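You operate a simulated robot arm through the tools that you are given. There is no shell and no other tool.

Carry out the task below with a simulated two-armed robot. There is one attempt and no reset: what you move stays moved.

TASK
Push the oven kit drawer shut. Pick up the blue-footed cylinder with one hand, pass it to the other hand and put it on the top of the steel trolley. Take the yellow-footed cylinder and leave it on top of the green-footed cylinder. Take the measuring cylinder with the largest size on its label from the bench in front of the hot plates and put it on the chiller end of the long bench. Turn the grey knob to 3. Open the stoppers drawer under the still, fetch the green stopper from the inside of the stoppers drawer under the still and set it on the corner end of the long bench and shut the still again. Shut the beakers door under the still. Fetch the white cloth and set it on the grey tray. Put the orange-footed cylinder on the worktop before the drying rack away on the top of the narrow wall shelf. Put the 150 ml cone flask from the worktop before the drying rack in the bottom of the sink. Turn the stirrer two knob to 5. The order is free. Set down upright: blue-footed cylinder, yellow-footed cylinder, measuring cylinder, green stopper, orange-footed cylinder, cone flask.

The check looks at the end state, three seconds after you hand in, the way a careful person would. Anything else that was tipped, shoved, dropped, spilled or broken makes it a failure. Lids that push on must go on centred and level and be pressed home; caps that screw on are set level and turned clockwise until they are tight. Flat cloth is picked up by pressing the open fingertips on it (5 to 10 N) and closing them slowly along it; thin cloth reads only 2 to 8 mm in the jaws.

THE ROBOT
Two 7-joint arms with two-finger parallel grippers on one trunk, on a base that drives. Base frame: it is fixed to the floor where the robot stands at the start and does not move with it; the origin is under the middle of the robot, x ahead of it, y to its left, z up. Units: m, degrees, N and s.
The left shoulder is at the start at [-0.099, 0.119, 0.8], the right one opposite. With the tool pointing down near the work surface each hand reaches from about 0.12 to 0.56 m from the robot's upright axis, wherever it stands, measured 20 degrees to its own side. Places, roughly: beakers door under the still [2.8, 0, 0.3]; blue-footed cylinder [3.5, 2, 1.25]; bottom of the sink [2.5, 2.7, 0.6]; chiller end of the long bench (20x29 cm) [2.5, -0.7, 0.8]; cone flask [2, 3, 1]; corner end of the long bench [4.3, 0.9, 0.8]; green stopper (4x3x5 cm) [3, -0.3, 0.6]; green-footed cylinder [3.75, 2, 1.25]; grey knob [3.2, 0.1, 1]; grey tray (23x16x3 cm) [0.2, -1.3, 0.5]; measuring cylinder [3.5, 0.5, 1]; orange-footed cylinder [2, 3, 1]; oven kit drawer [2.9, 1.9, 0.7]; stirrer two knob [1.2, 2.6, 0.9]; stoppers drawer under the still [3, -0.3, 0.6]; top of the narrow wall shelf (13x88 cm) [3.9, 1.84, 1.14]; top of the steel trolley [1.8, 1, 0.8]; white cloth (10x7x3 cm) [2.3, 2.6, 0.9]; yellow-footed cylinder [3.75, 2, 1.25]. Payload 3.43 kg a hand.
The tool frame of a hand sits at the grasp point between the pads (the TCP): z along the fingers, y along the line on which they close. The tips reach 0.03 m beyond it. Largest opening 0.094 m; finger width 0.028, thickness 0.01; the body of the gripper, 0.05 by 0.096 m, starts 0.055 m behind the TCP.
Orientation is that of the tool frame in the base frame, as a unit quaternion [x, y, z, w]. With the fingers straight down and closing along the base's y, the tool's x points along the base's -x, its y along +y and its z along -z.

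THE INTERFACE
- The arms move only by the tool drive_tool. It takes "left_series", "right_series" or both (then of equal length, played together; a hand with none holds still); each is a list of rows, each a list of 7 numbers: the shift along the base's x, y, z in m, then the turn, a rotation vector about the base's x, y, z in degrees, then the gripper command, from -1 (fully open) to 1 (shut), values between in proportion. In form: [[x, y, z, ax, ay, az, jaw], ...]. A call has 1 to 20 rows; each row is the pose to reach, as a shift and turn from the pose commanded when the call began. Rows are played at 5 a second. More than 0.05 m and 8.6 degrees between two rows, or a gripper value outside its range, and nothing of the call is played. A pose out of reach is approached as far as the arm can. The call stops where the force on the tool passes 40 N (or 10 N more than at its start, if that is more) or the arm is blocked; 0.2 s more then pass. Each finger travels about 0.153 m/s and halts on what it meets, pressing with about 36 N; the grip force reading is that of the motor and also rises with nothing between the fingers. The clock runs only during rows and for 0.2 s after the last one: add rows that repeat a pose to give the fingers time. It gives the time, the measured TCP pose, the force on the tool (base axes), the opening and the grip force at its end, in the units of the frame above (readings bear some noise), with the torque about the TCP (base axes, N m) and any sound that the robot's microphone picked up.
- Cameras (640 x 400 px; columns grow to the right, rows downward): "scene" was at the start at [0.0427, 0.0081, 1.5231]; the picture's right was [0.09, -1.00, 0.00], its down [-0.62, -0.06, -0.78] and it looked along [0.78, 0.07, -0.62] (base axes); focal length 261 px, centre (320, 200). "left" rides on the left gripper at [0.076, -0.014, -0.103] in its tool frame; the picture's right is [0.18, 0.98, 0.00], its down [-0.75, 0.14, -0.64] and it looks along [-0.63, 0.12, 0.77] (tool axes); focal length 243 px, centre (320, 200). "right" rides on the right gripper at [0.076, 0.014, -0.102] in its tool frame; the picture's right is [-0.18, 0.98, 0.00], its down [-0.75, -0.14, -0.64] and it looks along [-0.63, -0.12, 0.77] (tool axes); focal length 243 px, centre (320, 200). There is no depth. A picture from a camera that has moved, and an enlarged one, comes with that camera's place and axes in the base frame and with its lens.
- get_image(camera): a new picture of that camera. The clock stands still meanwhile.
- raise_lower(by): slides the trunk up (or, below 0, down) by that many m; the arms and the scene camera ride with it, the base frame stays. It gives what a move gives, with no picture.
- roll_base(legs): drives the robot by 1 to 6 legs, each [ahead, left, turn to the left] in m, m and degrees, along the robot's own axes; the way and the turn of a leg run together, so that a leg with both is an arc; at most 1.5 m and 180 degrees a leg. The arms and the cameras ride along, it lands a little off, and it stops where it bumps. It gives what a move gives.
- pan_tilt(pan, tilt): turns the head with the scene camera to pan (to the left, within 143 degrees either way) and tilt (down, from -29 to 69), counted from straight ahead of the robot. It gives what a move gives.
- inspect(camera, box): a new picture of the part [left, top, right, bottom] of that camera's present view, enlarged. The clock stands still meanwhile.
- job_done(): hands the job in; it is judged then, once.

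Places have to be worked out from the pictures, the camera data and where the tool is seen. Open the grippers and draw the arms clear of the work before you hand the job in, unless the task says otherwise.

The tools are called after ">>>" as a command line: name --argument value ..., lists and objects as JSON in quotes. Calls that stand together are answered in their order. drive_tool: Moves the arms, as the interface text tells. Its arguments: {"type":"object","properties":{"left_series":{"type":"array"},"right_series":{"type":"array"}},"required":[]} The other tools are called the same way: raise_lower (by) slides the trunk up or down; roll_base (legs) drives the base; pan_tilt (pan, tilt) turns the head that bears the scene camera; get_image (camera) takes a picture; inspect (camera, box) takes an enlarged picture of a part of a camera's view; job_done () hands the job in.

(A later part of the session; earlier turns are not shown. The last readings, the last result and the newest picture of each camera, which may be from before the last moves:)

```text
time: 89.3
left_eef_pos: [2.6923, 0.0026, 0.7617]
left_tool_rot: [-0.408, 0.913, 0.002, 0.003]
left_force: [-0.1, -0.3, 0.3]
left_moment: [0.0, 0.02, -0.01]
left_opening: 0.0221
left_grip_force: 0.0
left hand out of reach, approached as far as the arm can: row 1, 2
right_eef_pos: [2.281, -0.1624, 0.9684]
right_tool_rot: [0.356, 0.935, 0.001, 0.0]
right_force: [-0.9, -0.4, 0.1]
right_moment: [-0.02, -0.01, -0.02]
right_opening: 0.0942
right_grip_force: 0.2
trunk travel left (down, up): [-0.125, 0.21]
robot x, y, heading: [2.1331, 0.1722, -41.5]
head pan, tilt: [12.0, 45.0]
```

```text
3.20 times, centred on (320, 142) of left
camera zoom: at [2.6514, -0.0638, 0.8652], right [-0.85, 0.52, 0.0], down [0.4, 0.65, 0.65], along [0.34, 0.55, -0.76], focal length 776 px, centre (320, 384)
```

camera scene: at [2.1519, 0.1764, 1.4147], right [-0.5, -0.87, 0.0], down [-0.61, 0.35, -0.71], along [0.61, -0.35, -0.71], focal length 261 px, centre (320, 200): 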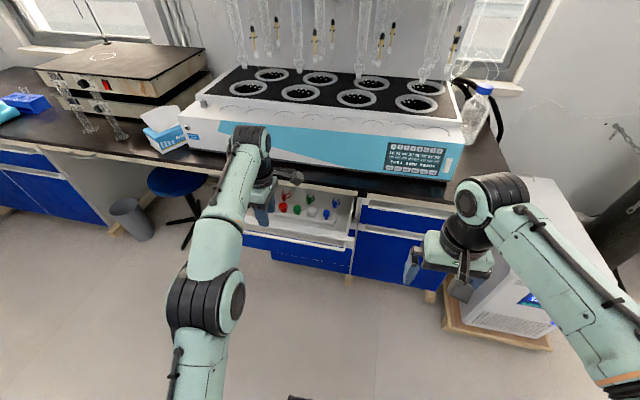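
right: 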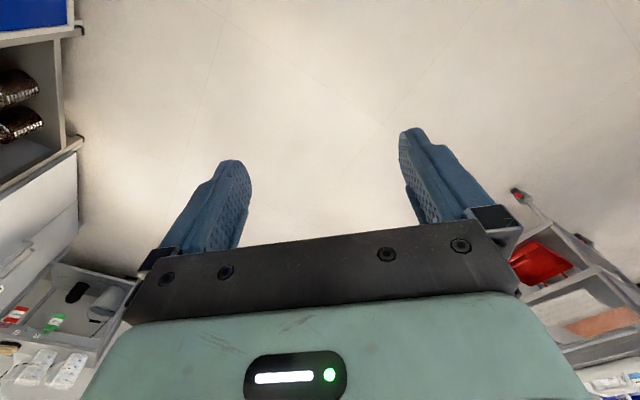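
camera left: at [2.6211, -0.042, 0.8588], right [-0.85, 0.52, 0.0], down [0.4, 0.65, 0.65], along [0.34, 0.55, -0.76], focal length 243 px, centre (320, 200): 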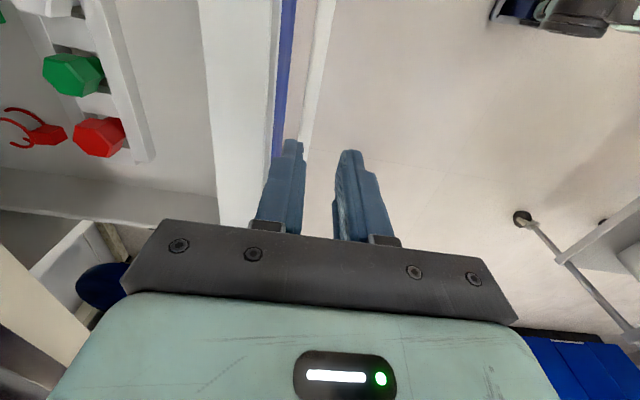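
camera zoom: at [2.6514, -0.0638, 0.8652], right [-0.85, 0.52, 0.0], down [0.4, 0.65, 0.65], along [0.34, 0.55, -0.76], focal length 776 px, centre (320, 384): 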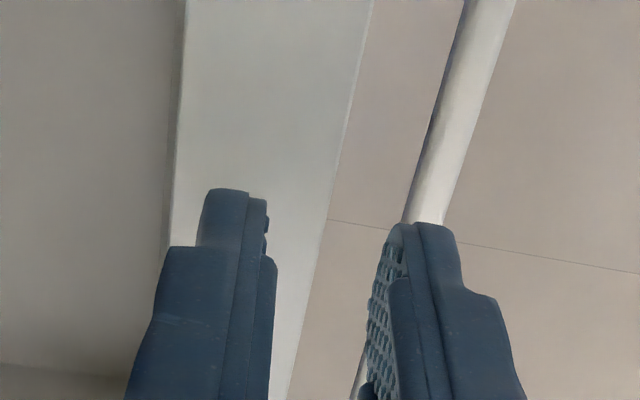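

The solver sticks when the arm is nearly stretched; small steps worked before, so I creep back in small increments.

>>> drive_tool --left_series '[[-0.004, 0.0036, 0.003, 0, 0, 0, 0.53], [-0.008, 0.0072, 0.005, 0, 0, 0, 0.53], [-0.012, 0.011, 0.005, 0, 0, 0, 0.53], [-0.016, 0.0145, 0.005, 0, 0, 0, 0.53], [-0.02, 0.018, 0.005, 0, 0, 0, 0.53]]'

```text
time: 90.5
left_eef_pos: [2.6918, 0.0053, 0.7689]
left_tool_rot: [-0.407, 0.914, 0.0, 0.004]
left_force: [0.1, -0.4, 0.1]
left_moment: [-0.05, 0.01, -0.01]
left_opening: 0.0222
left_grip_force: 0.0
left hand out of reach, approached as far as the arm can: row 1, 2, 3, 4, 5
right_eef_pos: [2.2814, -0.163, 0.968]
right_tool_rot: [0.357, 0.934, 0.001, 0.001]
right_force: [0.1, -0.3, 0.8]
right_moment: [0.01, 0.04, 0.01]
right_opening: 0.0938
right_grip_force: 0.1
trunk travel left (down, up): [-0.125, 0.21]
robot x, y, heading: [2.1369, 0.1687, -41.6]
head pan, tilt: [12.0, 45.0]
```

The +90° yaw seems to be the limiting factor. There is about 10 cm free space behind the drawer's front panel, so I'll instead hook closed fingers (normal yaw) behind the panel and pull. First lift and turn the hand back.

>>> drive_tool --left_series '[[-0.01, 0.009, 0.04, 0, 0, 0, 0.53], [-0.03, 0.027, 0.08, 0, 0, 0, 0.53], [-0.05, 0.045, 0.12, 0, 0, 0, 0.53], [-0.07, 0.063, 0.15, 0, 0, 0, 0.53], [-0.09, 0.081, 0.16, 0, 0, 0, 0.53]]'

>>> drive_tool --left_series '[[0, 0, 0, 0, 0, -8.2, 1], [0, 0, 0, 0, 0, -16.4, 1], [0, 0, 0, 0, 0, -24.6, 1], [0, 0, 0, 0, 0, -32.8, 1], [0, 0, 0, 0, 0, -41, 1], [0, 0, 0, 0, 0, -49.2, 1], [0, 0, 0, 0, 0, -57.4, 1], [0, 0, 0, 0, 0, -65.6, 1], [0, 0, 0, 0, 0, -73.8, 1], [0, 0, 0, 0, 0, -82, 1], [0, 0, 0, 0, 0, -90, 1]]'

```text
time: 91.9
left_eef_pos: [2.625, 0.0788, 0.9665]
left_tool_rot: [-0.423, 0.904, -0.053, 0.026]
left_force: [0.1, -0.4, -0.1]
left_moment: [0.06, 0.01, 0.01]
left_opening: 0.0221
left_grip_force: 0.0
left hand out of reach, approached as far as the arm can: row 1, 2, 3, 4
right_eef_pos: [2.2831, -0.1635, 0.9681]
right_tool_rot: [0.357, 0.934, 0.001, 0.0]
right_force: [0.3, -0.4, 0.1]
right_moment: [0.01, 0.03, -0.01]
right_opening: 0.0942
right_grip_force: 0.0
trunk travel left (down, up): [-0.125, 0.21]
robot x, y, heading: [2.1324, 0.1743, -41.7]
head pan, tilt: [12.0, 45.0]
stopped in row 5 (left hand): the arm was blocked; the commanded pose is now the measured one
```

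```text
time: 94.3
left_eef_pos: [2.6258, 0.08, 0.9654]
left_tool_rot: [0.342, 0.938, -0.055, -0.019]
left_force: [0.6, 0.1, -0.3]
left_moment: [0.0, 0.0, 0.01]
left_opening: 0.0
left_grip_force: 33.0
right_eef_pos: [2.2815, -0.1632, 0.9678]
right_tool_rot: [0.357, 0.934, 0.0, 0.001]
right_force: [0.5, -0.8, -0.2]
right_moment: [0.01, -0.04, -0.01]
right_opening: 0.0939
right_grip_force: 0.0
trunk travel left (down, up): [-0.125, 0.21]
robot x, y, heading: [2.1365, 0.1703, -42.0]
head pan, tilt: [12.0, 45.0]
```

I straighten the slight tilt, roll the base ahead 7 cm, and check.

>>> roll_base --legs '[[0.07, 0, 0]]'

>>> drive_tool --left_series '[[0.02, -0.018, 0, 2.6, -2.1, -1, 1], [0.04, -0.036, 0, 5.2, -4.2, -2, 1], [0.055, -0.05, 0, 5.2, -4.2, -2, 1], [0.065, -0.0585, 0, 5.2, -4.2, -2, 1]]'

>>> get_image --camera "left"

```text
time: 95.3
left_eef_pos: [2.6754, 0.0336, 0.9643]
left_tool_rot: [0.342, 0.938, -0.056, -0.02]
left_force: [1.2, -0.5, -1.0]
left_moment: [0.02, -0.01, -0.02]
left_opening: 0.0001
left_grip_force: 32.9
right_eef_pos: [2.3322, -0.2074, 0.9685]
right_tool_rot: [0.357, 0.934, 0.001, 0.001]
right_force: [0.1, 0.4, 0.8]
right_moment: [0.01, -0.02, 0.0]
right_opening: 0.0939
right_grip_force: 0.1
trunk travel left (down, up): [-0.125, 0.21]
robot x, y, heading: [2.1862, 0.1201, -41.9]
head pan, tilt: [12.0, 45.0]
```

```text
time: 96.3
left_eef_pos: [2.6993, 0.0076, 0.9443]
left_tool_rot: [0.358, 0.934, 0.0, -0.002]
left_force: [-0.6, -0.7, -0.4]
left_moment: [-0.02, 0.03, 0.02]
left_opening: 0.0001
left_grip_force: 33.0
left hand out of reach, approached as far as the arm can: row 1, 2, 3, 4
right_eef_pos: [2.3309, -0.207, 0.9692]
right_tool_rot: [0.356, 0.934, 0.001, 0.001]
right_force: [0.4, -0.7, -0.2]
right_moment: [0.01, 0.0, 0.0]
right_opening: 0.0941
right_grip_force: 0.0
trunk travel left (down, up): [-0.125, 0.21]
robot x, y, heading: [2.1848, 0.1248, -42.1]
head pan, tilt: [12.0, 45.0]
```

```text
taken
camera left: at [2.6336, 0.0482, 1.0479], right [0.52, 0.85, 0.0], down [0.66, -0.4, 0.64], along [0.55, -0.33, -0.77], focal length 243 px, centre (320, 200)
```

left: 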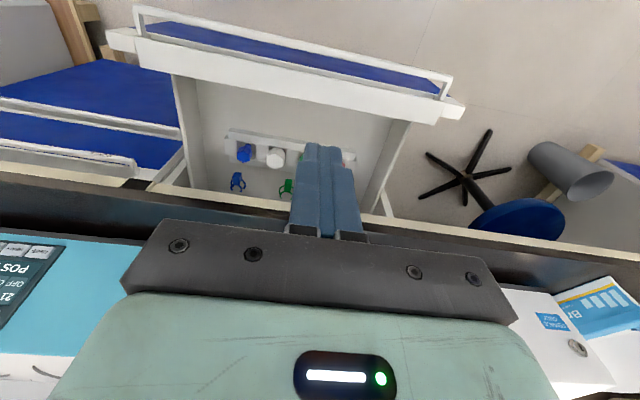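

At this height the arm's reach is short; lowering the hand should bring the target within reach. I lower to just above the drawer front.

>>> drive_tool --left_series '[[0, 0, -0.04, 0, 0, 0, 1], [0, 0, -0.08, 0, 0, 0, 1], [0, 0, -0.12, 0, 0, 0, 1], [0, 0, -0.16, 0, 0, 0, 1], [0, 0, -0.18, 0, 0, 0, 1]]'

>>> get_image --camera "left"

```text
time: 97.5
left_eef_pos: [2.6993, 0.0063, 0.7656]
left_tool_rot: [0.359, 0.933, -0.001, 0.0]
left_force: [-0.3, 0.8, -0.7]
left_moment: [0.03, 0.0, -0.01]
left_opening: 0.0
left_grip_force: 32.9
right_eef_pos: [2.3312, -0.2079, 0.9684]
right_tool_rot: [0.356, 0.934, 0.001, 0.001]
right_force: [0.6, 0.0, 0.4]
right_moment: [-0.03, 0.01, 0.02]
right_opening: 0.094
right_grip_force: 0.0
trunk travel left (down, up): [-0.125, 0.21]
robot x, y, heading: [2.1901, 0.1225, -41.7]
head pan, tilt: [12.0, 45.0]
```

```text
taken
camera left: at [2.6324, 0.0467, 0.8694], right [0.52, 0.85, 0.0], down [0.66, -0.4, 0.64], along [0.55, -0.33, -0.77], focal length 243 px, centre (320, 200)
```

left: 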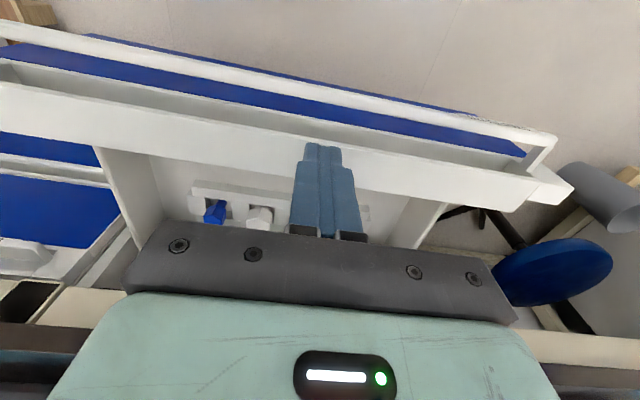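

Now at t=2.00, z=0.766, tips just above the front panel. I go forward 5.5 cm and then down behind the panel.

>>> drive_tool --left_series '[[0.02, -0.018, 0, 0, 0, 0, 1], [0.041, -0.037, 0, 0, 0, 0, 1], [0.041, -0.037, -0.03, 0, 0, 0, 1], [0.041, -0.037, -0.06, 0, 0, 0, 1], [0.041, -0.037, -0.08, 0, 0, 0, 1]]'

>>> get_image --camera "left"

>>> inspect --camera "scene" --box '[200, 150, 400, 275]'

```text
time: 98.7
left_eef_pos: [2.739, -0.0309, 0.6849]
left_tool_rot: [0.359, 0.933, 0.0, -0.002]
left_force: [0.2, -0.8, 0.3]
left_moment: [-0.04, 0.04, 0.03]
left_opening: 0.0001
left_grip_force: 33.2
right_eef_pos: [2.3312, -0.2066, 0.9683]
right_tool_rot: [0.357, 0.934, 0.0, 0.001]
right_force: [-0.4, 1.6, 0.2]
right_moment: [-0.02, -0.02, 0.02]
right_opening: 0.0939
right_grip_force: 0.0
trunk travel left (down, up): [-0.125, 0.21]
robot x, y, heading: [2.1862, 0.1269, -41.9]
head pan, tilt: [12.0, 45.0]
```

```text
taken
camera left: at [2.6731, 0.0083, 0.7887], right [0.52, 0.85, 0.0], down [0.66, -0.4, 0.64], along [0.55, -0.33, -0.77], focal length 243 px, centre (320, 200)
```

left: 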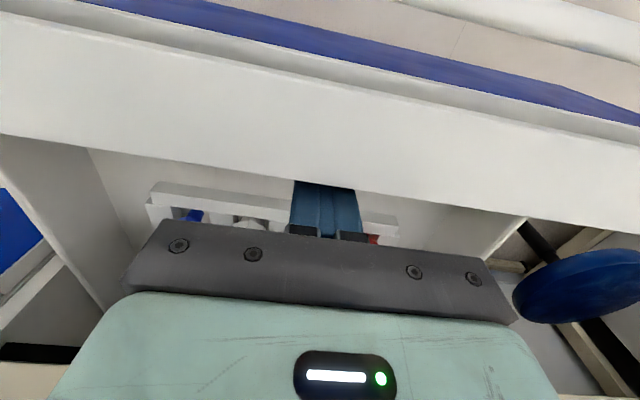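

```text
3.20 times, centred on (300, 212) of scene
camera zoom: at [2.2319, 0.1048, 1.4147], right [-0.5, -0.87, 0.0], down [-0.61, 0.35, -0.71], along [0.61, -0.35, -0.71], focal length 836 px, centre (384, 160)
```

zoom: 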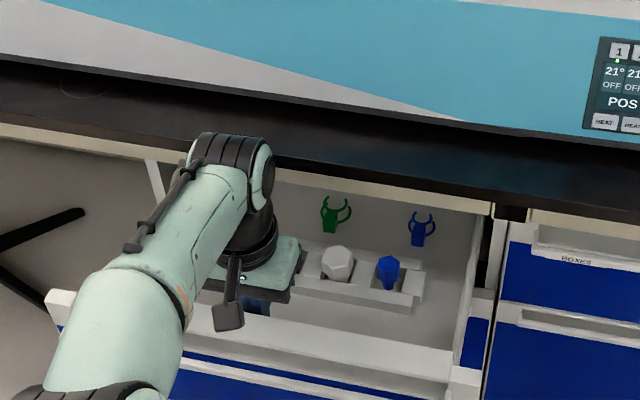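

The closed fingers are inside, behind the panel with no contact. I pull back toward me.

>>> drive_tool --left_series '[[-0.0186, 0.0167, 0, 0, 0, 0, 1], [-0.0372, 0.0335, 0, 0, 0, 0, 1], [-0.0557, 0.05, 0, 0, 0, 0, 1], [-0.0743, 0.0669, 0, 0, 0, 0, 1], [-0.0929, 0.0836, 0, 0, 0, 0, 1], [-0.1115, 0.1, 0, 0, 0, 0, 1], [-0.13, 0.117, 0, 0, 0, 0, 1]]'

>>> get_image --camera "left"

>>> inspect --camera "scene" --box '[200, 150, 400, 275]'

```text
time: 100.3
left_eef_pos: [2.6087, 0.0888, 0.6842]
left_tool_rot: [0.358, 0.934, 0.0, -0.002]
left_force: [0.2, -0.8, 0.1]
left_moment: [0.04, 0.03, 0.0]
left_opening: 0.0001
left_grip_force: 32.5
right_eef_pos: [2.3305, -0.2065, 0.9691]
right_tool_rot: [0.357, 0.934, 0.0, 0.002]
right_force: [0.3, -0.4, 0.3]
right_moment: [-0.04, 0.0, 0.0]
right_opening: 0.0942
right_grip_force: 0.1
trunk travel left (down, up): [-0.125, 0.21]
robot x, y, heading: [2.1836, 0.1232, -42.0]
head pan, tilt: [12.0, 45.0]
```

```text
taken
camera left: at [2.5427, 0.1275, 0.7876], right [0.52, 0.85, 0.0], down [0.66, -0.4, 0.64], along [0.55, -0.33, -0.77], focal length 243 px, centre (320, 200)
```

left: 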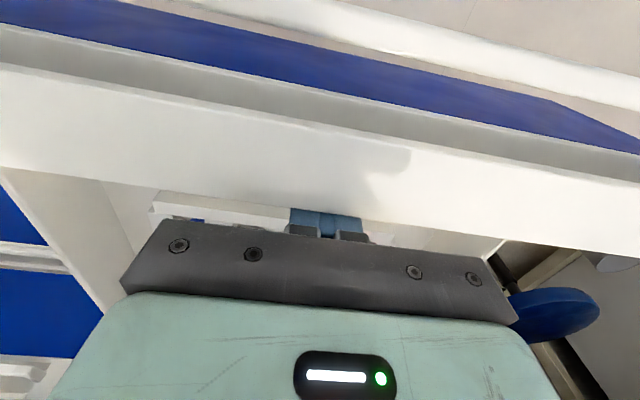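

```text
3.20 times, centred on (300, 212) of scene
camera zoom: at [2.2316, 0.1051, 1.4147], right [-0.5, -0.87, 0.0], down [-0.61, 0.35, -0.71], along [0.61, -0.35, -0.71], focal length 836 px, centre (384, 160)
```

zoom: 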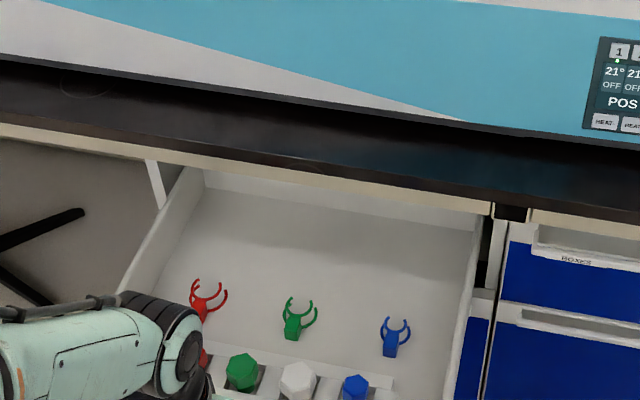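

The drawer is now well out, with the stoppers clear of the bench. I lift the hand and look at the rack from it.

>>> drive_tool --left_series '[[0.005, -0.0045, 0.02, 0, 0, 0, 1], [0.005, -0.0045, 0.06, 0, 0, 0, 1], [0.005, -0.0045, 0.1, 0, 0, 0, 1], [0.005, -0.0045, 0.14, 0, 0, 0, 1], [0.005, -0.0045, 0.16, 0, 0, 0, 0.2], [0.005, -0.0045, 0.16, 0, 0, 0, 0]]'

>>> get_image --camera "left"

>>> pan_tilt --pan 15 --tilt 60

>>> get_image --camera "scene"

```text
time: 101.7
left_eef_pos: [2.6151, 0.083, 0.8422]
left_tool_rot: [0.358, 0.934, 0.0, -0.001]
left_force: [0.2, 0.1, -0.3]
left_moment: [-0.01, -0.03, 0.01]
left_opening: 0.0472
left_grip_force: 0.1
right_eef_pos: [2.3312, -0.2075, 0.9688]
right_tool_rot: [0.357, 0.934, 0.001, 0.002]
right_force: [0.1, -0.4, 0.0]
right_moment: [0.0, 0.02, 0.01]
right_opening: 0.0938
right_grip_force: 0.0
trunk travel left (down, up): [-0.125, 0.21]
robot x, y, heading: [2.1811, 0.1207, -41.8]
head pan, tilt: [12.0, 45.0]
```

```text
taken
camera left: at [2.5492, 0.1236, 0.946], right [0.52, 0.85, 0.0], down [0.66, -0.4, 0.64], along [0.55, -0.33, -0.77], focal length 243 px, centre (320, 200)
```

left: 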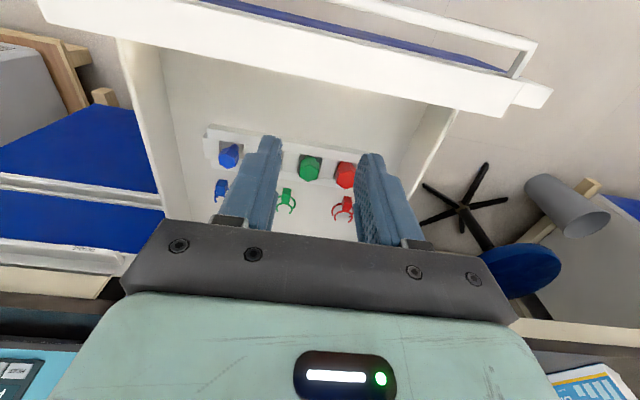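

```text
time: 102.5
left_eef_pos: [2.615, 0.0832, 0.8417]
left_tool_rot: [0.358, 0.934, 0.001, -0.001]
left_force: [0.1, 0.2, -0.6]
left_moment: [0.02, 0.0, 0.0]
left_opening: 0.047
left_grip_force: 0.1
right_eef_pos: [2.3324, -0.2079, 0.9683]
right_tool_rot: [0.357, 0.934, 0.001, 0.002]
right_force: [-0.3, 0.1, -0.1]
right_moment: [0.01, 0.0, 0.04]
right_opening: 0.0938
right_grip_force: 0.0
trunk travel left (down, up): [-0.125, 0.21]
robot x, y, heading: [2.1832, 0.1222, -41.9]
head pan, tilt: [15.0, 60.0]
```

```text
taken
camera scene: at [2.2207, 0.1152, 1.3953], right [-0.45, -0.89, 0.0], down [-0.77, 0.39, -0.5], along [0.45, -0.23, -0.87], focal length 261 px, centre (320, 200)
```

scene: 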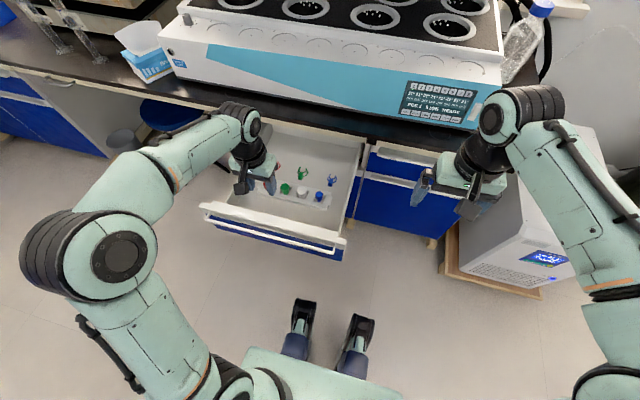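

Green stopper is at about s=1.815, t=2.00. I move the left hand over it with a 47 mm jaw, at z≈0.76, and check the alignment.

>>> drive_tool --left_series '[[0.03, -0.0244, 0, 0, 0, 0, 0], [0.06, -0.0487, 0, 0, 0, 0, 0], [0.0902, -0.0731, 0, 0, 0, 0, 0], [0.0902, -0.0731, -0.04, 0, 0, 0, 0], [0.0902, -0.0731, -0.08, 0, 0, 0, 0]]'

>>> get_image --camera "left"

>>> inspect --camera "left" --box '[220, 80, 420, 205]'

```text
time: 103.7
left_eef_pos: [2.707, 0.0099, 0.7644]
left_tool_rot: [0.358, 0.934, 0.0, -0.001]
left_force: [0.5, 0.3, -0.4]
left_moment: [0.0, 0.02, 0.02]
left_opening: 0.047
left_grip_force: 0.0
right_eef_pos: [2.3322, -0.206, 0.9677]
right_tool_rot: [0.356, 0.934, 0.001, 0.0]
right_force: [0.5, 0.1, 0.1]
right_moment: [-0.02, 0.03, 0.04]
right_opening: 0.0939
right_grip_force: 0.0
trunk travel left (down, up): [-0.125, 0.21]
robot x, y, heading: [2.183, 0.1309, -41.7]
head pan, tilt: [15.0, 60.0]
```

```text
taken
camera left: at [2.6403, 0.0504, 0.8682], right [0.52, 0.85, 0.0], down [0.66, -0.4, 0.64], along [0.55, -0.33, -0.77], focal length 243 px, centre (320, 200)
```

left: 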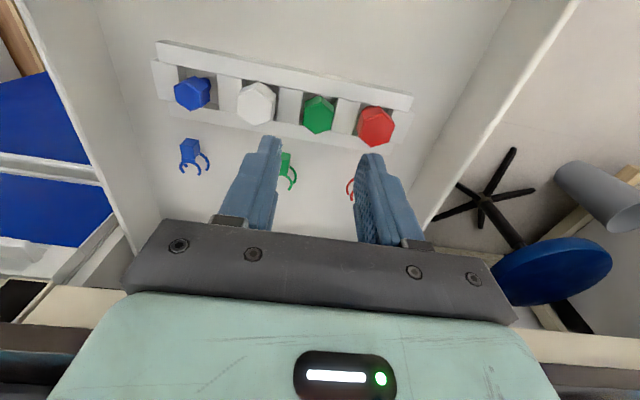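

```text
3.20 times, centred on (320, 142) of left
camera zoom: at [2.6403, 0.0504, 0.8682], right [0.52, 0.85, 0.0], down [0.66, -0.4, 0.64], along [0.55, -0.33, -0.77], focal length 776 px, centre (320, 384)
```

zoom: 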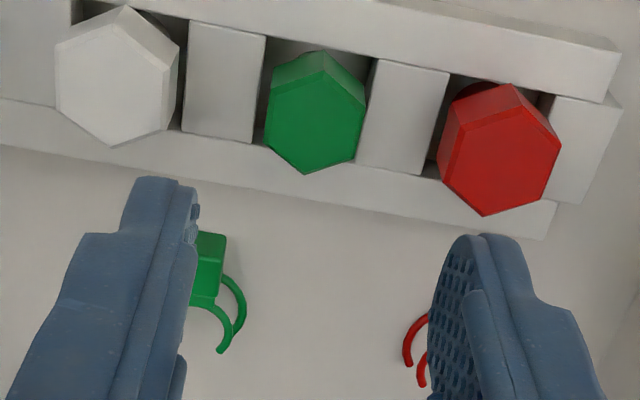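

The head's flats face left/right, ideal for closing. Estimates put it at s≈1.823, t≈2.03, z≈0.6. I shift there and descend to z≈0.70, then look again.

>>> drive_tool --left_series '[[0.0112, -0.007, -0.02, 0, 0, 0, 0], [0.0223, -0.014, -0.04, 0, 0, 0, 0], [0.0223, -0.014, -0.065, 0, 0, 0, 0]]'

>>> inspect --camera "left" --box '[220, 80, 420, 205]'

```text
time: 104.5
left_eef_pos: [2.7281, -0.0034, 0.699]
left_tool_rot: [0.358, 0.934, 0.0, -0.002]
left_force: [-1.5, 0.2, -0.2]
left_moment: [0.02, 0.04, 0.02]
left_opening: 0.047
left_grip_force: 0.0
right_eef_pos: [2.3301, -0.2077, 0.9685]
right_tool_rot: [0.357, 0.934, 0.001, 0.001]
right_force: [-0.2, -0.3, 0.0]
right_moment: [-0.01, -0.01, -0.01]
right_opening: 0.0939
right_grip_force: 0.0
trunk travel left (down, up): [-0.125, 0.21]
robot x, y, heading: [2.1837, 0.1232, -41.7]
head pan, tilt: [15.0, 60.0]
```

```text
3.20 times, centred on (320, 142) of left
camera zoom: at [2.6623, 0.0362, 0.8039], right [0.52, 0.85, 0.0], down [0.66, -0.4, 0.64], along [0.55, -0.33, -0.77], focal length 776 px, centre (320, 384)
```

zoom: 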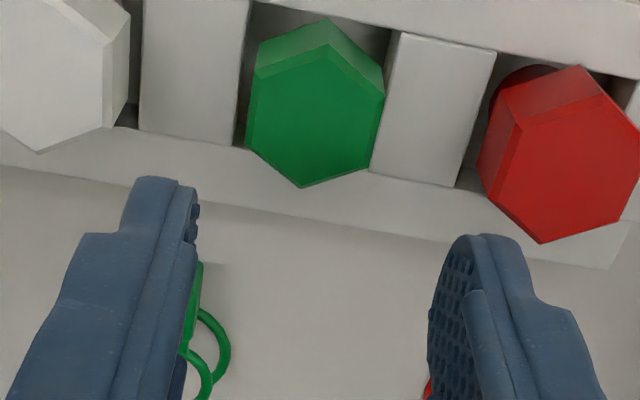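

Alignment is good laterally. I descend another 3 cm and look again before going between the heads.

>>> drive_tool --left_series '[[0, 0, -0.015, 0, 0, 0, 0], [0, 0, -0.03, 0, 0, 0, 0], [0, 0, -0.03, 0, 0, 0, 0]]'

>>> inspect --camera "left" --box '[220, 80, 420, 205]'

>>> inspect --camera "scene" --box '[200, 140, 360, 240]'

```text
time: 105.3
left_eef_pos: [2.7285, -0.0032, 0.6691]
left_tool_rot: [0.358, 0.934, 0.001, -0.001]
left_force: [-0.2, -0.2, 0.0]
left_moment: [0.0, 0.02, 0.0]
left_opening: 0.047
left_grip_force: 0.1
right_eef_pos: [2.3304, -0.2071, 0.9682]
right_tool_rot: [0.357, 0.934, 0.0, 0.002]
right_force: [-0.1, 0.3, 0.6]
right_moment: [-0.02, -0.02, 0.0]
right_opening: 0.094
right_grip_force: 0.1
trunk travel left (down, up): [-0.125, 0.21]
robot x, y, heading: [2.1824, 0.1251, -41.9]
head pan, tilt: [15.0, 60.0]
```

```text
3.20 times, centred on (320, 142) of left
camera zoom: at [2.6625, 0.0372, 0.7733], right [0.52, 0.85, 0.0], down [0.66, -0.4, 0.64], along [0.55, -0.33, -0.77], focal length 776 px, centre (320, 384)
```

zoom: 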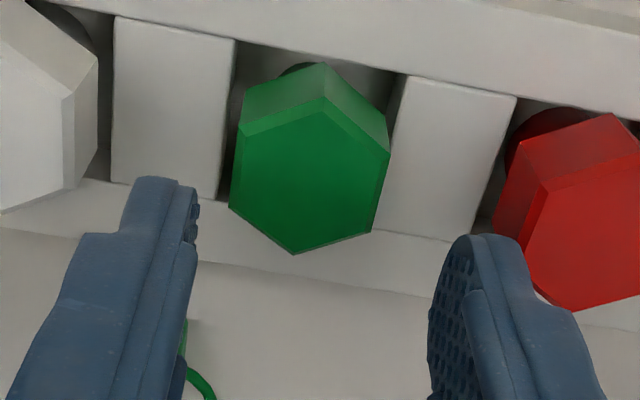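

```text
4.00 times, centred on (280, 190) of scene
camera zoom: at [2.2207, 0.1152, 1.3952], right [-0.45, -0.89, 0.0], down [-0.77, 0.39, -0.5], along [0.45, -0.23, -0.87], focal length 1045 px, centre (480, 240)
```

zoom: 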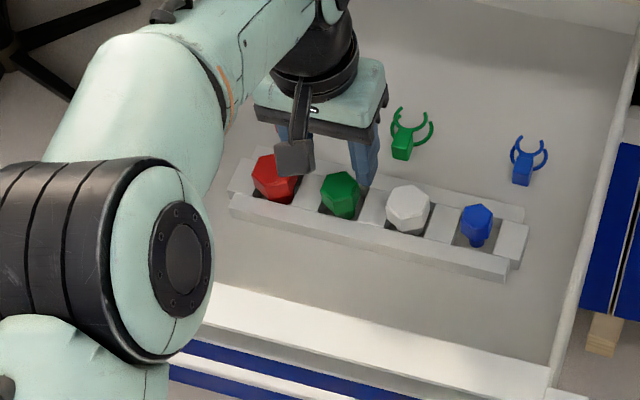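

Two views now give: head top z≈0.617, centre 6 mm nearer and 3 mm right of the TCP. I correct and descend so the tips straddle the head just above the rack.

>>> drive_tool --left_series '[[-0.0065, 0.0018, 0, 0, 0, 0, 0], [-0.0065, 0.0018, -0.01, 0, 0, 0, 0], [-0.0065, 0.0018, -0.02, 0, 0, 0, 0], [-0.0065, 0.0018, -0.028, 0, 0, 0, 0], [-0.0065, 0.0018, -0.032, 0, 0, 0, 0]]'

>>> inspect --camera "left" --box '[220, 80, 420, 205]'

```text
time: 106.5
left_eef_pos: [2.7209, -0.0022, 0.6373]
left_tool_rot: [0.358, 0.934, 0.001, -0.002]
left_force: [-0.6, -0.2, 0.5]
left_moment: [-0.03, 0.03, 0.0]
left_opening: 0.0467
left_grip_force: 0.1
right_eef_pos: [2.3314, -0.2068, 0.968]
right_tool_rot: [0.356, 0.934, 0.001, 0.001]
right_force: [-0.4, 0.3, -0.4]
right_moment: [-0.03, -0.02, -0.01]
right_opening: 0.0939
right_grip_force: 0.0
trunk travel left (down, up): [-0.125, 0.21]
robot x, y, heading: [2.1824, 0.1252, -42.0]
head pan, tilt: [15.0, 60.0]
```

```text
3.20 times, centred on (320, 142) of left
camera zoom: at [2.6543, 0.0375, 0.7414], right [0.52, 0.85, 0.0], down [0.66, -0.4, 0.64], along [0.55, -0.33, -0.77], focal length 776 px, centre (320, 384)
```

zoom: 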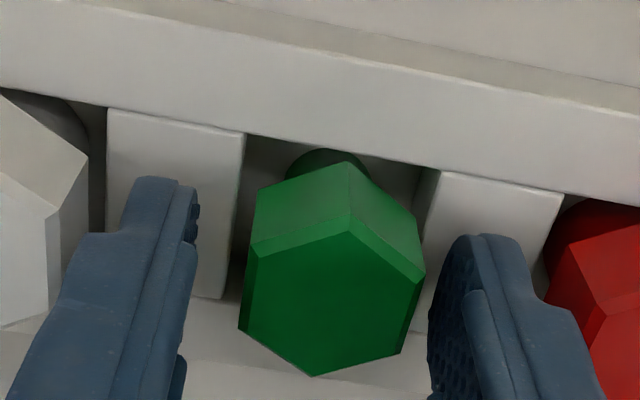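

The head lies between the tips, 3 mm left of centre. I recentre, lower 4 mm more, and close.

>>> drive_tool --left_series '[[0.002, 0.0022, 0, 0, 0, 0, 0], [0.002, 0.0022, -0.004, 0, 0, 0, 0], [0.002, 0.0022, -0.004, 0, 0, 0, 0.2], [0.002, 0.0022, -0.004, 0, 0, 0, 0.4], [0.002, 0.0022, -0.004, 0, 0, 0, 0.6], [0.002, 0.0022, -0.004, 0, 0, 0, 1], [0.002, 0.0022, -0.004, 0, 0, 0, 1]]'

>>> inspect --camera "left" --box '[220, 80, 420, 205]'

```text
time: 108.1
left_eef_pos: [2.7236, -0.0003, 0.6338]
left_tool_rot: [0.358, 0.934, 0.001, -0.002]
left_force: [-0.1, -0.8, 0.0]
left_moment: [-0.02, 0.0, 0.03]
left_opening: 0.0308
left_grip_force: 35.8
right_eef_pos: [2.3307, -0.2067, 0.9696]
right_tool_rot: [0.358, 0.934, 0.0, 0.002]
right_force: [0.2, 0.2, 0.4]
right_moment: [0.03, -0.01, 0.0]
right_opening: 0.0941
right_grip_force: 0.0
trunk travel left (down, up): [-0.125, 0.21]
robot x, y, heading: [2.1809, 0.1215, -41.8]
head pan, tilt: [15.0, 60.0]
```

```text
3.20 times, centred on (320, 142) of left
camera zoom: at [2.6567, 0.04, 0.7377], right [0.52, 0.85, 0.0], down [0.66, -0.4, 0.64], along [0.55, -0.33, -0.77], focal length 776 px, centre (320, 384)
```

zoom: 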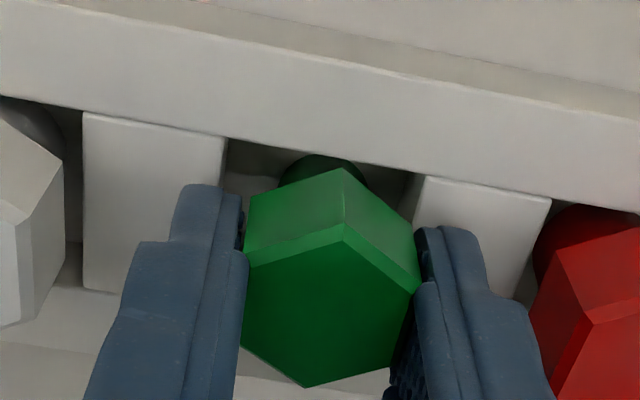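

Gripped at 30.8 mm. I lift it straight up out of the rack.

>>> drive_tool --left_series '[[0, 0, 0.02, 0, 0, 0, 1], [0, 0, 0.05, 0, 0, 0, 1], [0, 0, 0.09, 0, 0, 0, 1], [0, 0, 0.13, 0, 0, 0, 1], [0, 0, 0.17, 0, 0, 0, 1], [0, 0, 0.21, 0, 0, 0, 1]]'

>>> get_image --camera "left"

>>> inspect --camera "scene" --box '[200, 120, 360, 220]'

```text
time: 109.5
left_eef_pos: [2.7259, 0.0014, 0.8478]
left_tool_rot: [0.359, 0.933, 0.001, -0.002]
left_force: [0.0, 0.1, 0.3]
left_moment: [0.0, 0.01, 0.01]
left_opening: 0.0311
left_grip_force: 36.2
right_eef_pos: [2.3313, -0.2072, 0.9682]
right_tool_rot: [0.357, 0.934, 0.0, 0.0]
right_force: [0.2, -0.1, -0.4]
right_moment: [0.0, 0.02, 0.0]
right_opening: 0.094
right_grip_force: 0.0
trunk travel left (down, up): [-0.125, 0.21]
robot x, y, heading: [2.1864, 0.1239, -41.9]
head pan, tilt: [15.0, 60.0]
```

```text
taken
camera left: at [2.6606, 0.041, 0.9518], right [0.52, 0.85, 0.0], down [0.66, -0.4, 0.64], along [0.55, -0.33, -0.77], focal length 243 px, centre (320, 200)
```

left: 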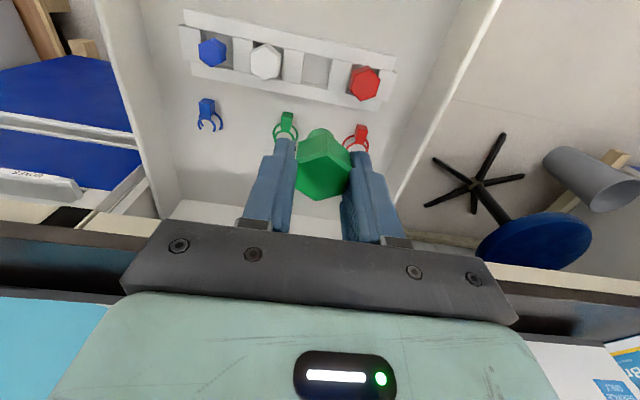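

```text
4.00 times, centred on (280, 170) of scene
camera zoom: at [2.2206, 0.1151, 1.3952], right [-0.45, -0.89, 0.0], down [-0.77, 0.39, -0.5], along [0.45, -0.23, -0.87], focal length 1045 px, centre (480, 320)
```

zoom: 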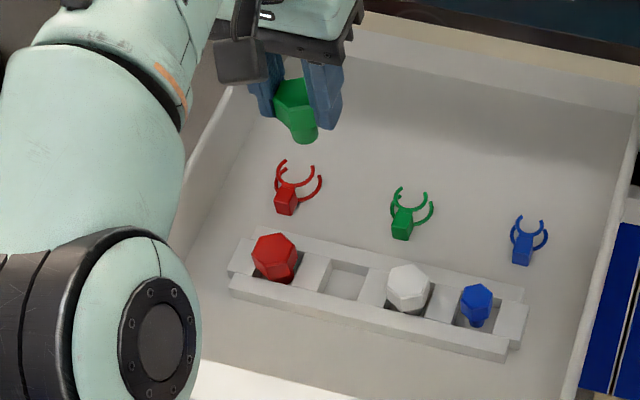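

The stopper is out with its stem down. Next I shut the drawer with the right hand: retract and raise the left hand with the stopper while the right hand closes its jaw, pitches forward and lowers.

>>> drive_tool --left_series '[[-0.018, 0.0167, 0.02, 0, 0, 0, 1], [-0.037, 0.033, 0.04, 0, 0, 0, 1], [-0.055, 0.05, 0.06, 0, 0, 0, 1], [-0.074, 0.067, 0.08, 0, 0, 0, 1], [-0.093, 0.083, 0.1, 0, 0, 0, 1], [-0.111, 0.1, 0.1, 0, 0, 0, 1]]' --right_series '[[0, 0, -0.04, -5, -5.6, 0, 0], [0, 0, -0.08, -10, -11.1, 0, 1], [0, 0, -0.12, -15, -16.7, 0, 1], [0, 0, -0.16, -20, -22.3, 0, 1], [0, 0, -0.2, -25, -27.8, 0, 1], [0, 0, -0.24, -30, -33.4, 0, 1]]'

```text
time: 110.9
left_eef_pos: [2.6123, 0.0993, 0.942]
left_tool_rot: [0.358, 0.934, 0.001, -0.002]
left_force: [0.2, -0.2, -0.6]
left_moment: [0.02, 0.0, -0.02]
left_opening: 0.0309
left_grip_force: 35.7
right_eef_pos: [2.3281, -0.2077, 0.7272]
right_tool_rot: [0.336, 0.863, -0.136, 0.353]
right_force: [1.3, -0.2, 0.3]
right_moment: [-0.03, 0.08, -0.06]
right_opening: 0.0002
right_grip_force: 32.8
trunk travel left (down, up): [-0.125, 0.21]
robot x, y, heading: [2.1842, 0.1252, -41.9]
head pan, tilt: [15.0, 60.0]
```

Both hands are where I want them. I roll the base back 0.17 m and 0.25 m left to bring the right hand in front of the drawer.

>>> roll_base --legs '[[-0.17, 0, 0], [0, 0.25, 0]]'

>>> pan_tilt --pan 0 --tilt 55

>>> get_image --camera "scene"

>>> get_image --camera "right"

```text
time: 114.9
left_eef_pos: [2.6625, 0.4061, 0.9425]
left_tool_rot: [0.362, 0.932, 0.002, -0.002]
left_force: [0.1, 0.2, -1.1]
left_moment: [0.01, -0.01, 0.02]
left_opening: 0.031
left_grip_force: 35.9
right_eef_pos: [2.3785, 0.1004, 0.7295]
right_tool_rot: [0.332, 0.862, -0.138, 0.357]
right_force: [-0.4, 0.2, -0.8]
right_moment: [-0.03, 0.02, 0.0]
right_opening: 0.0
right_grip_force: 32.6
trunk travel left (down, up): [-0.125, 0.21]
robot x, y, heading: [2.2309, 0.4302, -42.3]
head pan, tilt: [15.0, 60.0]
```

```text
time: 115.6
left_eef_pos: [2.663, 0.4059, 0.9434]
left_tool_rot: [0.362, 0.932, 0.0, -0.002]
left_force: [0.2, 0.5, -0.7]
left_moment: [-0.01, 0.01, 0.01]
left_opening: 0.0308
left_grip_force: 36.3
right_eef_pos: [2.3784, 0.1003, 0.7288]
right_tool_rot: [0.332, 0.862, -0.138, 0.357]
right_force: [-0.5, 0.2, 0.5]
right_moment: [0.0, -0.02, 0.01]
right_opening: 0.0
right_grip_force: 32.8
trunk travel left (down, up): [-0.125, 0.21]
robot x, y, heading: [2.2332, 0.4328, -42.2]
head pan, tilt: [0.0, 55.0]
```

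```text
taken
camera scene: at [2.2645, 0.4059, 1.4012], right [-0.67, -0.74, 0.0], down [-0.61, 0.55, -0.57], along [0.42, -0.39, -0.82], focal length 261 px, centre (320, 200)
```

scene: 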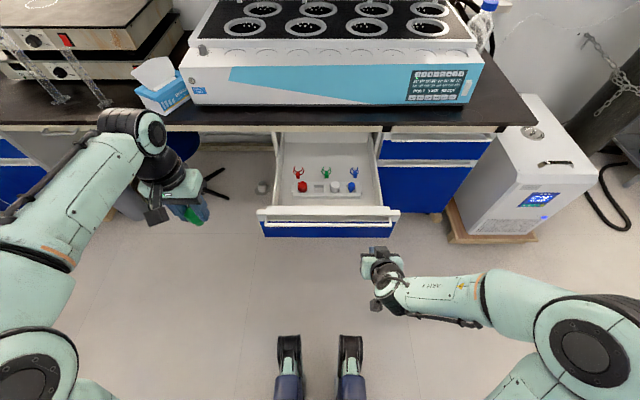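

```text
taken
camera right: at [2.2945, 0.1966, 0.7465], right [0.76, 0.64, 0.13], down [-0.04, -0.16, 0.99], along [0.65, -0.75, -0.1], focal length 243 px, centre (320, 200)
```

right: 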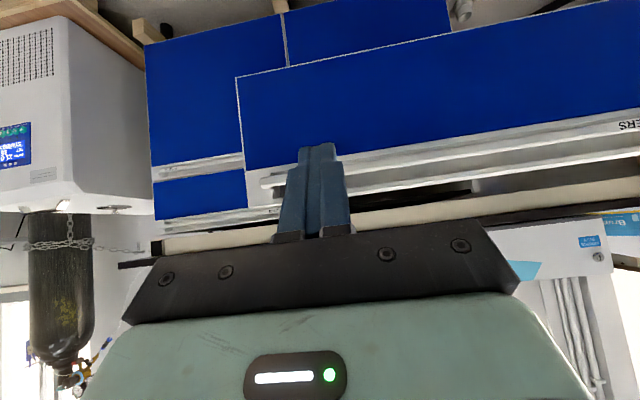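

I lower the right hand to face height and shift it toward the drawer's middle.

>>> drive_tool --right_series '[[0.015, 0.017, -0.03, 0, 0, 0, 1], [0.03, 0.033, -0.06, 0, 0, 0, 1], [0.045, 0.05, -0.09, 0, 0, 0, 1], [0.054, 0.06, -0.11, 0, 0, 0, 1]]'

>>> get_image --camera "right"

```text
time: 116.6
left_eef_pos: [2.6617, 0.4055, 0.9435]
left_tool_rot: [0.361, 0.932, 0.0, 0.0]
left_force: [0.0, 0.9, 0.5]
left_moment: [0.0, 0.01, -0.02]
left_opening: 0.0311
left_grip_force: 35.7
right_eef_pos: [2.4325, 0.1613, 0.619]
right_tool_rot: [0.332, 0.862, -0.138, 0.357]
right_force: [0.6, -0.4, -0.6]
right_moment: [0.0, -0.01, -0.01]
right_opening: 0.0001
right_grip_force: 33.1
trunk travel left (down, up): [-0.125, 0.21]
robot x, y, heading: [2.2315, 0.4315, -42.2]
head pan, tilt: [0.0, 55.0]
```

```text
taken
camera right: at [2.3492, 0.2577, 0.637], right [0.76, 0.64, 0.13], down [-0.04, -0.16, 0.99], along [0.65, -0.75, -0.1], focal length 243 px, centre (320, 200)
```

right: 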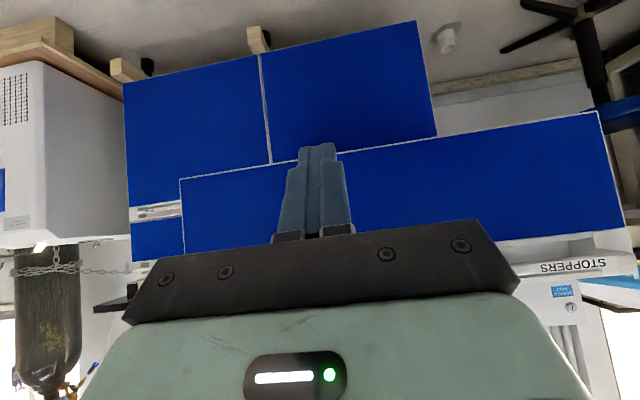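

The tips face the blue front just below the bar. I push with the arm first, in small steps.

>>> drive_tool --right_series '[[0.0223, -0.02, 0, 0, 0, 0, 1], [0.0446, -0.04, 0, 0, 0, 0, 1], [0.0669, -0.06, 0, 0, 0, 0, 1], [0.0892, -0.08, 0, 0, 0, 0, 1], [0.1115, -0.1, 0, 0, 0, 0, 1], [0.1338, -0.12, 0, 0, 0, 0, 1], [0.156, -0.14, 0, 0, 0, 0, 1]]'

>>> get_image --camera "scene"

```text
time: 118.2
left_eef_pos: [2.6619, 0.4055, 0.9428]
left_tool_rot: [0.361, 0.933, 0.0, -0.002]
left_force: [-0.2, 0.4, 0.4]
left_moment: [-0.01, -0.01, -0.02]
left_opening: 0.0309
left_grip_force: 35.6
right_eef_pos: [2.5859, 0.0191, 0.6165]
right_tool_rot: [0.332, 0.862, -0.138, 0.356]
right_force: [0.5, 0.6, 0.3]
right_moment: [-0.02, 0.02, 0.03]
right_opening: 0.0
right_grip_force: 33.3
trunk travel left (down, up): [-0.125, 0.21]
robot x, y, heading: [2.2338, 0.4352, -42.2]
head pan, tilt: [0.0, 55.0]
```

```text
taken
camera scene: at [2.2648, 0.4055, 1.4012], right [-0.67, -0.74, 0.0], down [-0.61, 0.55, -0.57], along [0.42, -0.39, -0.82], focal length 261 px, centre (320, 200)
```

scene: 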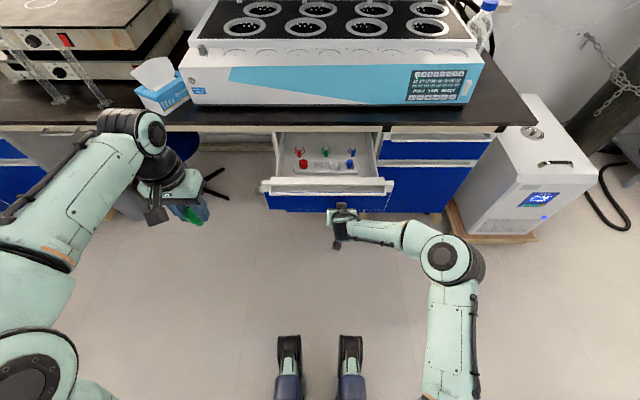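

The drawer slides in smoothly. I continue by rolling the base ahead 0.2 m, still pushing.

>>> roll_base --legs '[[0.1, 0, 0], [0.1, 0, 0]]'

>>> get_image --camera "scene"

>>> get_image --camera "right"

```text
time: 120.2
left_eef_pos: [2.8137, 0.2675, 0.9435]
left_tool_rot: [0.363, 0.932, 0.001, -0.002]
left_force: [0.0, 0.2, -1.0]
left_moment: [0.05, 0.01, -0.02]
left_opening: 0.0308
left_grip_force: 35.9
right_eef_pos: [2.7352, -0.1174, 0.6159]
right_tool_rot: [0.333, 0.862, -0.138, 0.356]
right_force: [0.5, 0.0, 0.7]
right_moment: [0.0, 0.03, 0.0]
right_opening: 0.0
right_grip_force: 33.0
trunk travel left (down, up): [-0.125, 0.21]
robot x, y, heading: [2.3805, 0.2982, -42.3]
head pan, tilt: [0.0, 55.0]
```

```text
taken
camera scene: at [2.4156, 0.2682, 1.4012], right [-0.67, -0.74, 0.0], down [-0.61, 0.55, -0.57], along [0.42, -0.39, -0.82], focal length 261 px, centre (320, 200)
```

scene: 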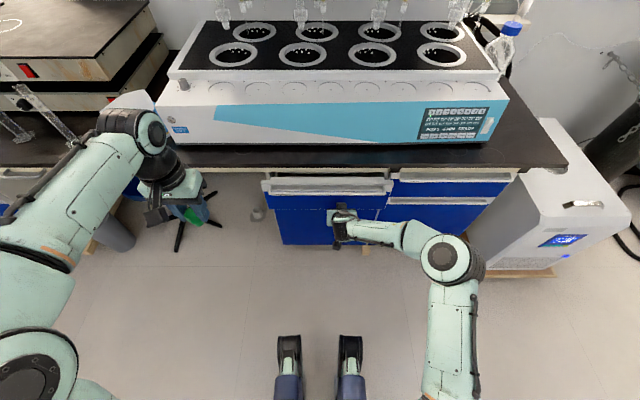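

```text
taken
camera right: at [2.652, -0.022, 0.634], right [0.76, 0.64, 0.13], down [-0.04, -0.16, 0.99], along [0.65, -0.75, -0.1], focal length 243 px, centre (320, 200)
```

right: 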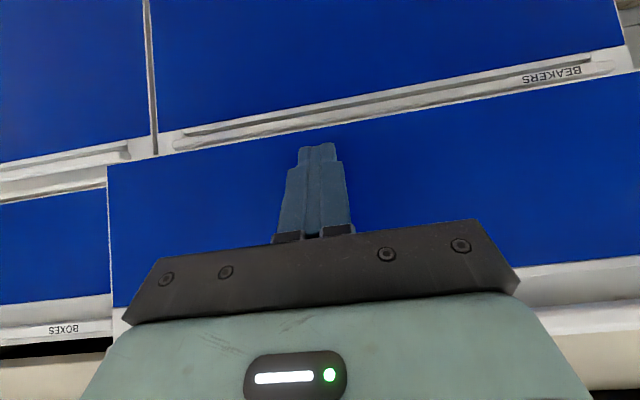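

About 7 cm remain. I roll another 4 cm, then finish with the arm in small steps.

>>> roll_base --legs '[[0.04, 0, 0]]'

>>> drive_tool --right_series '[[0.0074, -0.0067, 0, 0, 0, 0, 1], [0.0149, -0.0134, 0, 0, 0, 0, 1], [0.0223, -0.02, 0, 0, 0, 0, 1], [0.0297, -0.0268, 0, 0, 0, 0, 1], [0.0372, -0.0335, 0, 0, 0, 0, 1], [0.0446, -0.04, 0, 0, 0, 0, 1]]'

>>> get_image --camera "right"

>>> get_image --camera "scene"

```text
time: 121.0
left_eef_pos: [2.8422, 0.2412, 0.9418]
left_tool_rot: [0.363, 0.932, 0.001, -0.002]
left_force: [-0.7, 0.9, 0.4]
left_moment: [-0.01, 0.05, -0.02]
left_opening: 0.0309
left_grip_force: 36.4
right_eef_pos: [2.766, -0.1442, 0.6163]
right_tool_rot: [0.332, 0.862, -0.137, 0.357]
right_force: [0.1, -0.2, 0.5]
right_moment: [0.01, 0.02, -0.01]
right_opening: 0.0
right_grip_force: 32.9
trunk travel left (down, up): [-0.125, 0.21]
robot x, y, heading: [2.4116, 0.268, -42.3]
head pan, tilt: [0.0, 55.0]
```

```text
time: 122.0
left_eef_pos: [2.8424, 0.2416, 0.9427]
left_tool_rot: [0.362, 0.932, 0.001, -0.002]
left_force: [0.3, 0.6, -0.7]
left_moment: [0.02, -0.01, -0.01]
left_opening: 0.031
left_grip_force: 35.9
right_eef_pos: [2.788, -0.1634, 0.6147]
right_tool_rot: [0.334, 0.864, -0.135, 0.351]
right_force: [-10.6, 6.8, 4.8]
right_moment: [0.01, 0.05, -0.06]
right_opening: 0.0
right_grip_force: 32.7
trunk travel left (down, up): [-0.125, 0.21]
robot x, y, heading: [2.412, 0.2724, -42.6]
head pan, tilt: [0.0, 55.0]
stopped in row 4 (right hand): the force on the tool passed its limit at 49 N (the readings are from after the stop); the commanded pose is now the measured one
```

```text
taken
camera right: at [2.7051, -0.0675, 0.6329], right [0.76, 0.64, 0.13], down [-0.03, -0.17, 0.99], along [0.65, -0.75, -0.11], focal length 243 px, centre (320, 200)
```

right: 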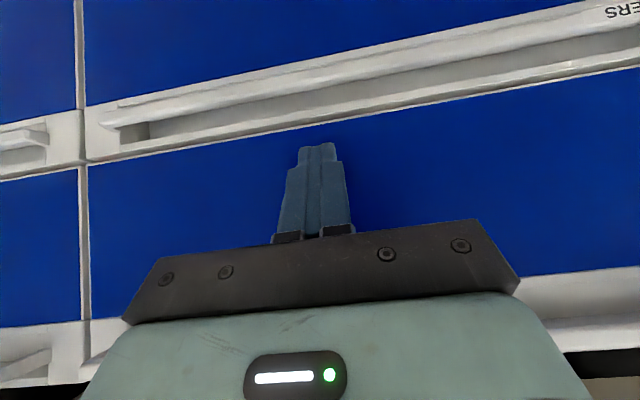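

```text
taken
camera scene: at [2.4433, 0.2429, 1.4013], right [-0.67, -0.74, 0.0], down [-0.6, 0.55, -0.57], along [0.42, -0.39, -0.82], focal length 261 px, centre (320, 200)
```

scene: 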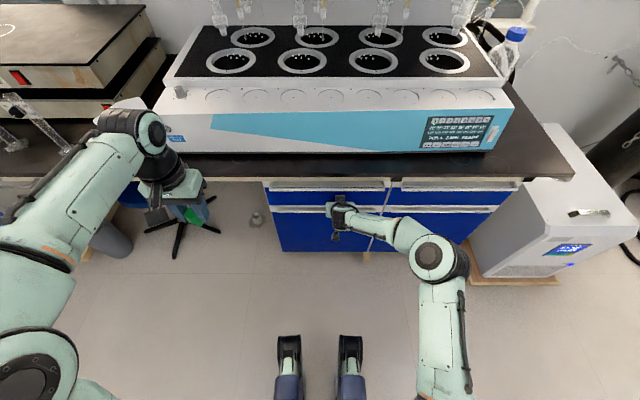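

The drawer is flush with its neighbour (firm stop). I withdraw the right hand, turn it back to pointing down, and raise it.

>>> drive_tool --right_series '[[-0.03, 0.027, 0, 0, 0, 0, 1], [-0.06, 0.054, 0.02, 5, 5.6, 0, 1], [-0.09, 0.081, 0.06, 10, 11.1, 0, 0], [-0.12, 0.108, 0.1, 15, 16.7, 0, 0], [-0.15, 0.135, 0.14, 20, 22.3, 0, 0], [-0.17, 0.153, 0.18, 25, 27.8, 0, 0], [-0.18, 0.162, 0.22, 29, 32.5, 0, -1], [-0.19, 0.171, 0.26, 29, 32.5, 0, -1], [-0.2, 0.18, 0.3, 29, 32.5, 0, -1]]'

>>> roll_base --legs '[[-0.33, 0, 0]]'

>>> raise_lower --by 0.1

>>> pan_tilt --pan 65 --tilt 25

>>> get_image --camera "scene"

```text
refused: row 3 steps farther than a row can; nothing moved
```

```text
time: 124.1
left_eef_pos: [2.6038, 0.4592, 0.9435]
left_tool_rot: [0.359, 0.933, 0.001, -0.002]
left_force: [-0.9, 0.8, 0.0]
left_moment: [-0.02, -0.01, 0.02]
left_opening: 0.0308
left_grip_force: 36.1
right_eef_pos: [2.556, 0.0525, 0.6142]
right_tool_rot: [0.331, 0.865, -0.134, 0.353]
right_force: [0.0, 0.0, 0.5]
right_moment: [0.03, -0.01, 0.0]
right_opening: 0.0
right_grip_force: 33.0
trunk travel left (down, up): [-0.125, 0.21]
robot x, y, heading: [2.1756, 0.4832, -42.2]
head pan, tilt: [0.0, 55.0]
```

```text
time: 125.5
left_eef_pos: [2.6048, 0.4586, 1.0427]
left_tool_rot: [0.36, 0.933, 0.001, -0.002]
left_force: [-0.1, -0.5, -0.4]
left_moment: [0.0, 0.01, 0.05]
left_opening: 0.0308
left_grip_force: 35.8
right_eef_pos: [2.5549, 0.0502, 0.7142]
right_tool_rot: [0.332, 0.864, -0.135, 0.353]
right_force: [0.1, 0.0, 0.0]
right_moment: [0.0, 0.01, -0.01]
right_opening: 0.0
right_grip_force: 33.2
trunk travel left (down, up): [-0.225, 0.11]
robot x, y, heading: [2.1753, 0.4873, -42.2]
head pan, tilt: [0.0, 55.0]
```

```text
time: 126.8
left_eef_pos: [2.6051, 0.4587, 1.0429]
left_tool_rot: [0.36, 0.933, 0.001, -0.001]
left_force: [0.3, -0.2, 0.0]
left_moment: [-0.02, -0.01, 0.02]
left_opening: 0.0311
left_grip_force: 36.3
right_eef_pos: [2.5551, 0.0507, 0.7145]
right_tool_rot: [0.331, 0.864, -0.135, 0.353]
right_force: [-0.5, 0.0, 0.7]
right_moment: [0.0, 0.01, 0.0]
right_opening: 0.0
right_grip_force: 32.9
trunk travel left (down, up): [-0.225, 0.11]
robot x, y, heading: [2.1726, 0.481, -41.9]
head pan, tilt: [65.0, 25.0]
```

```text
taken
camera scene: at [2.2289, 0.5502, 1.5442], right [0.39, -0.92, 0.0], down [-0.39, -0.16, -0.91], along [0.83, 0.35, -0.42], focal length 261 px, centre (320, 200)
```

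scene: 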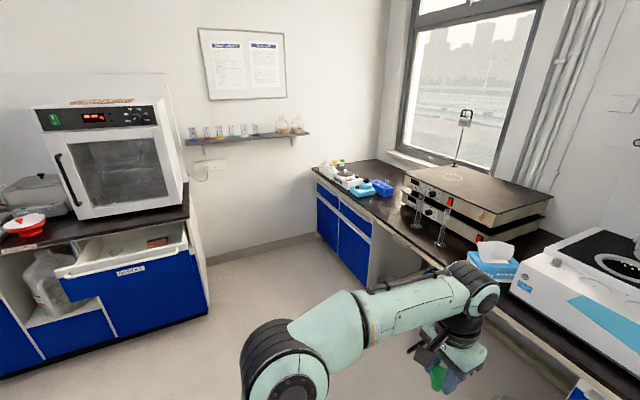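

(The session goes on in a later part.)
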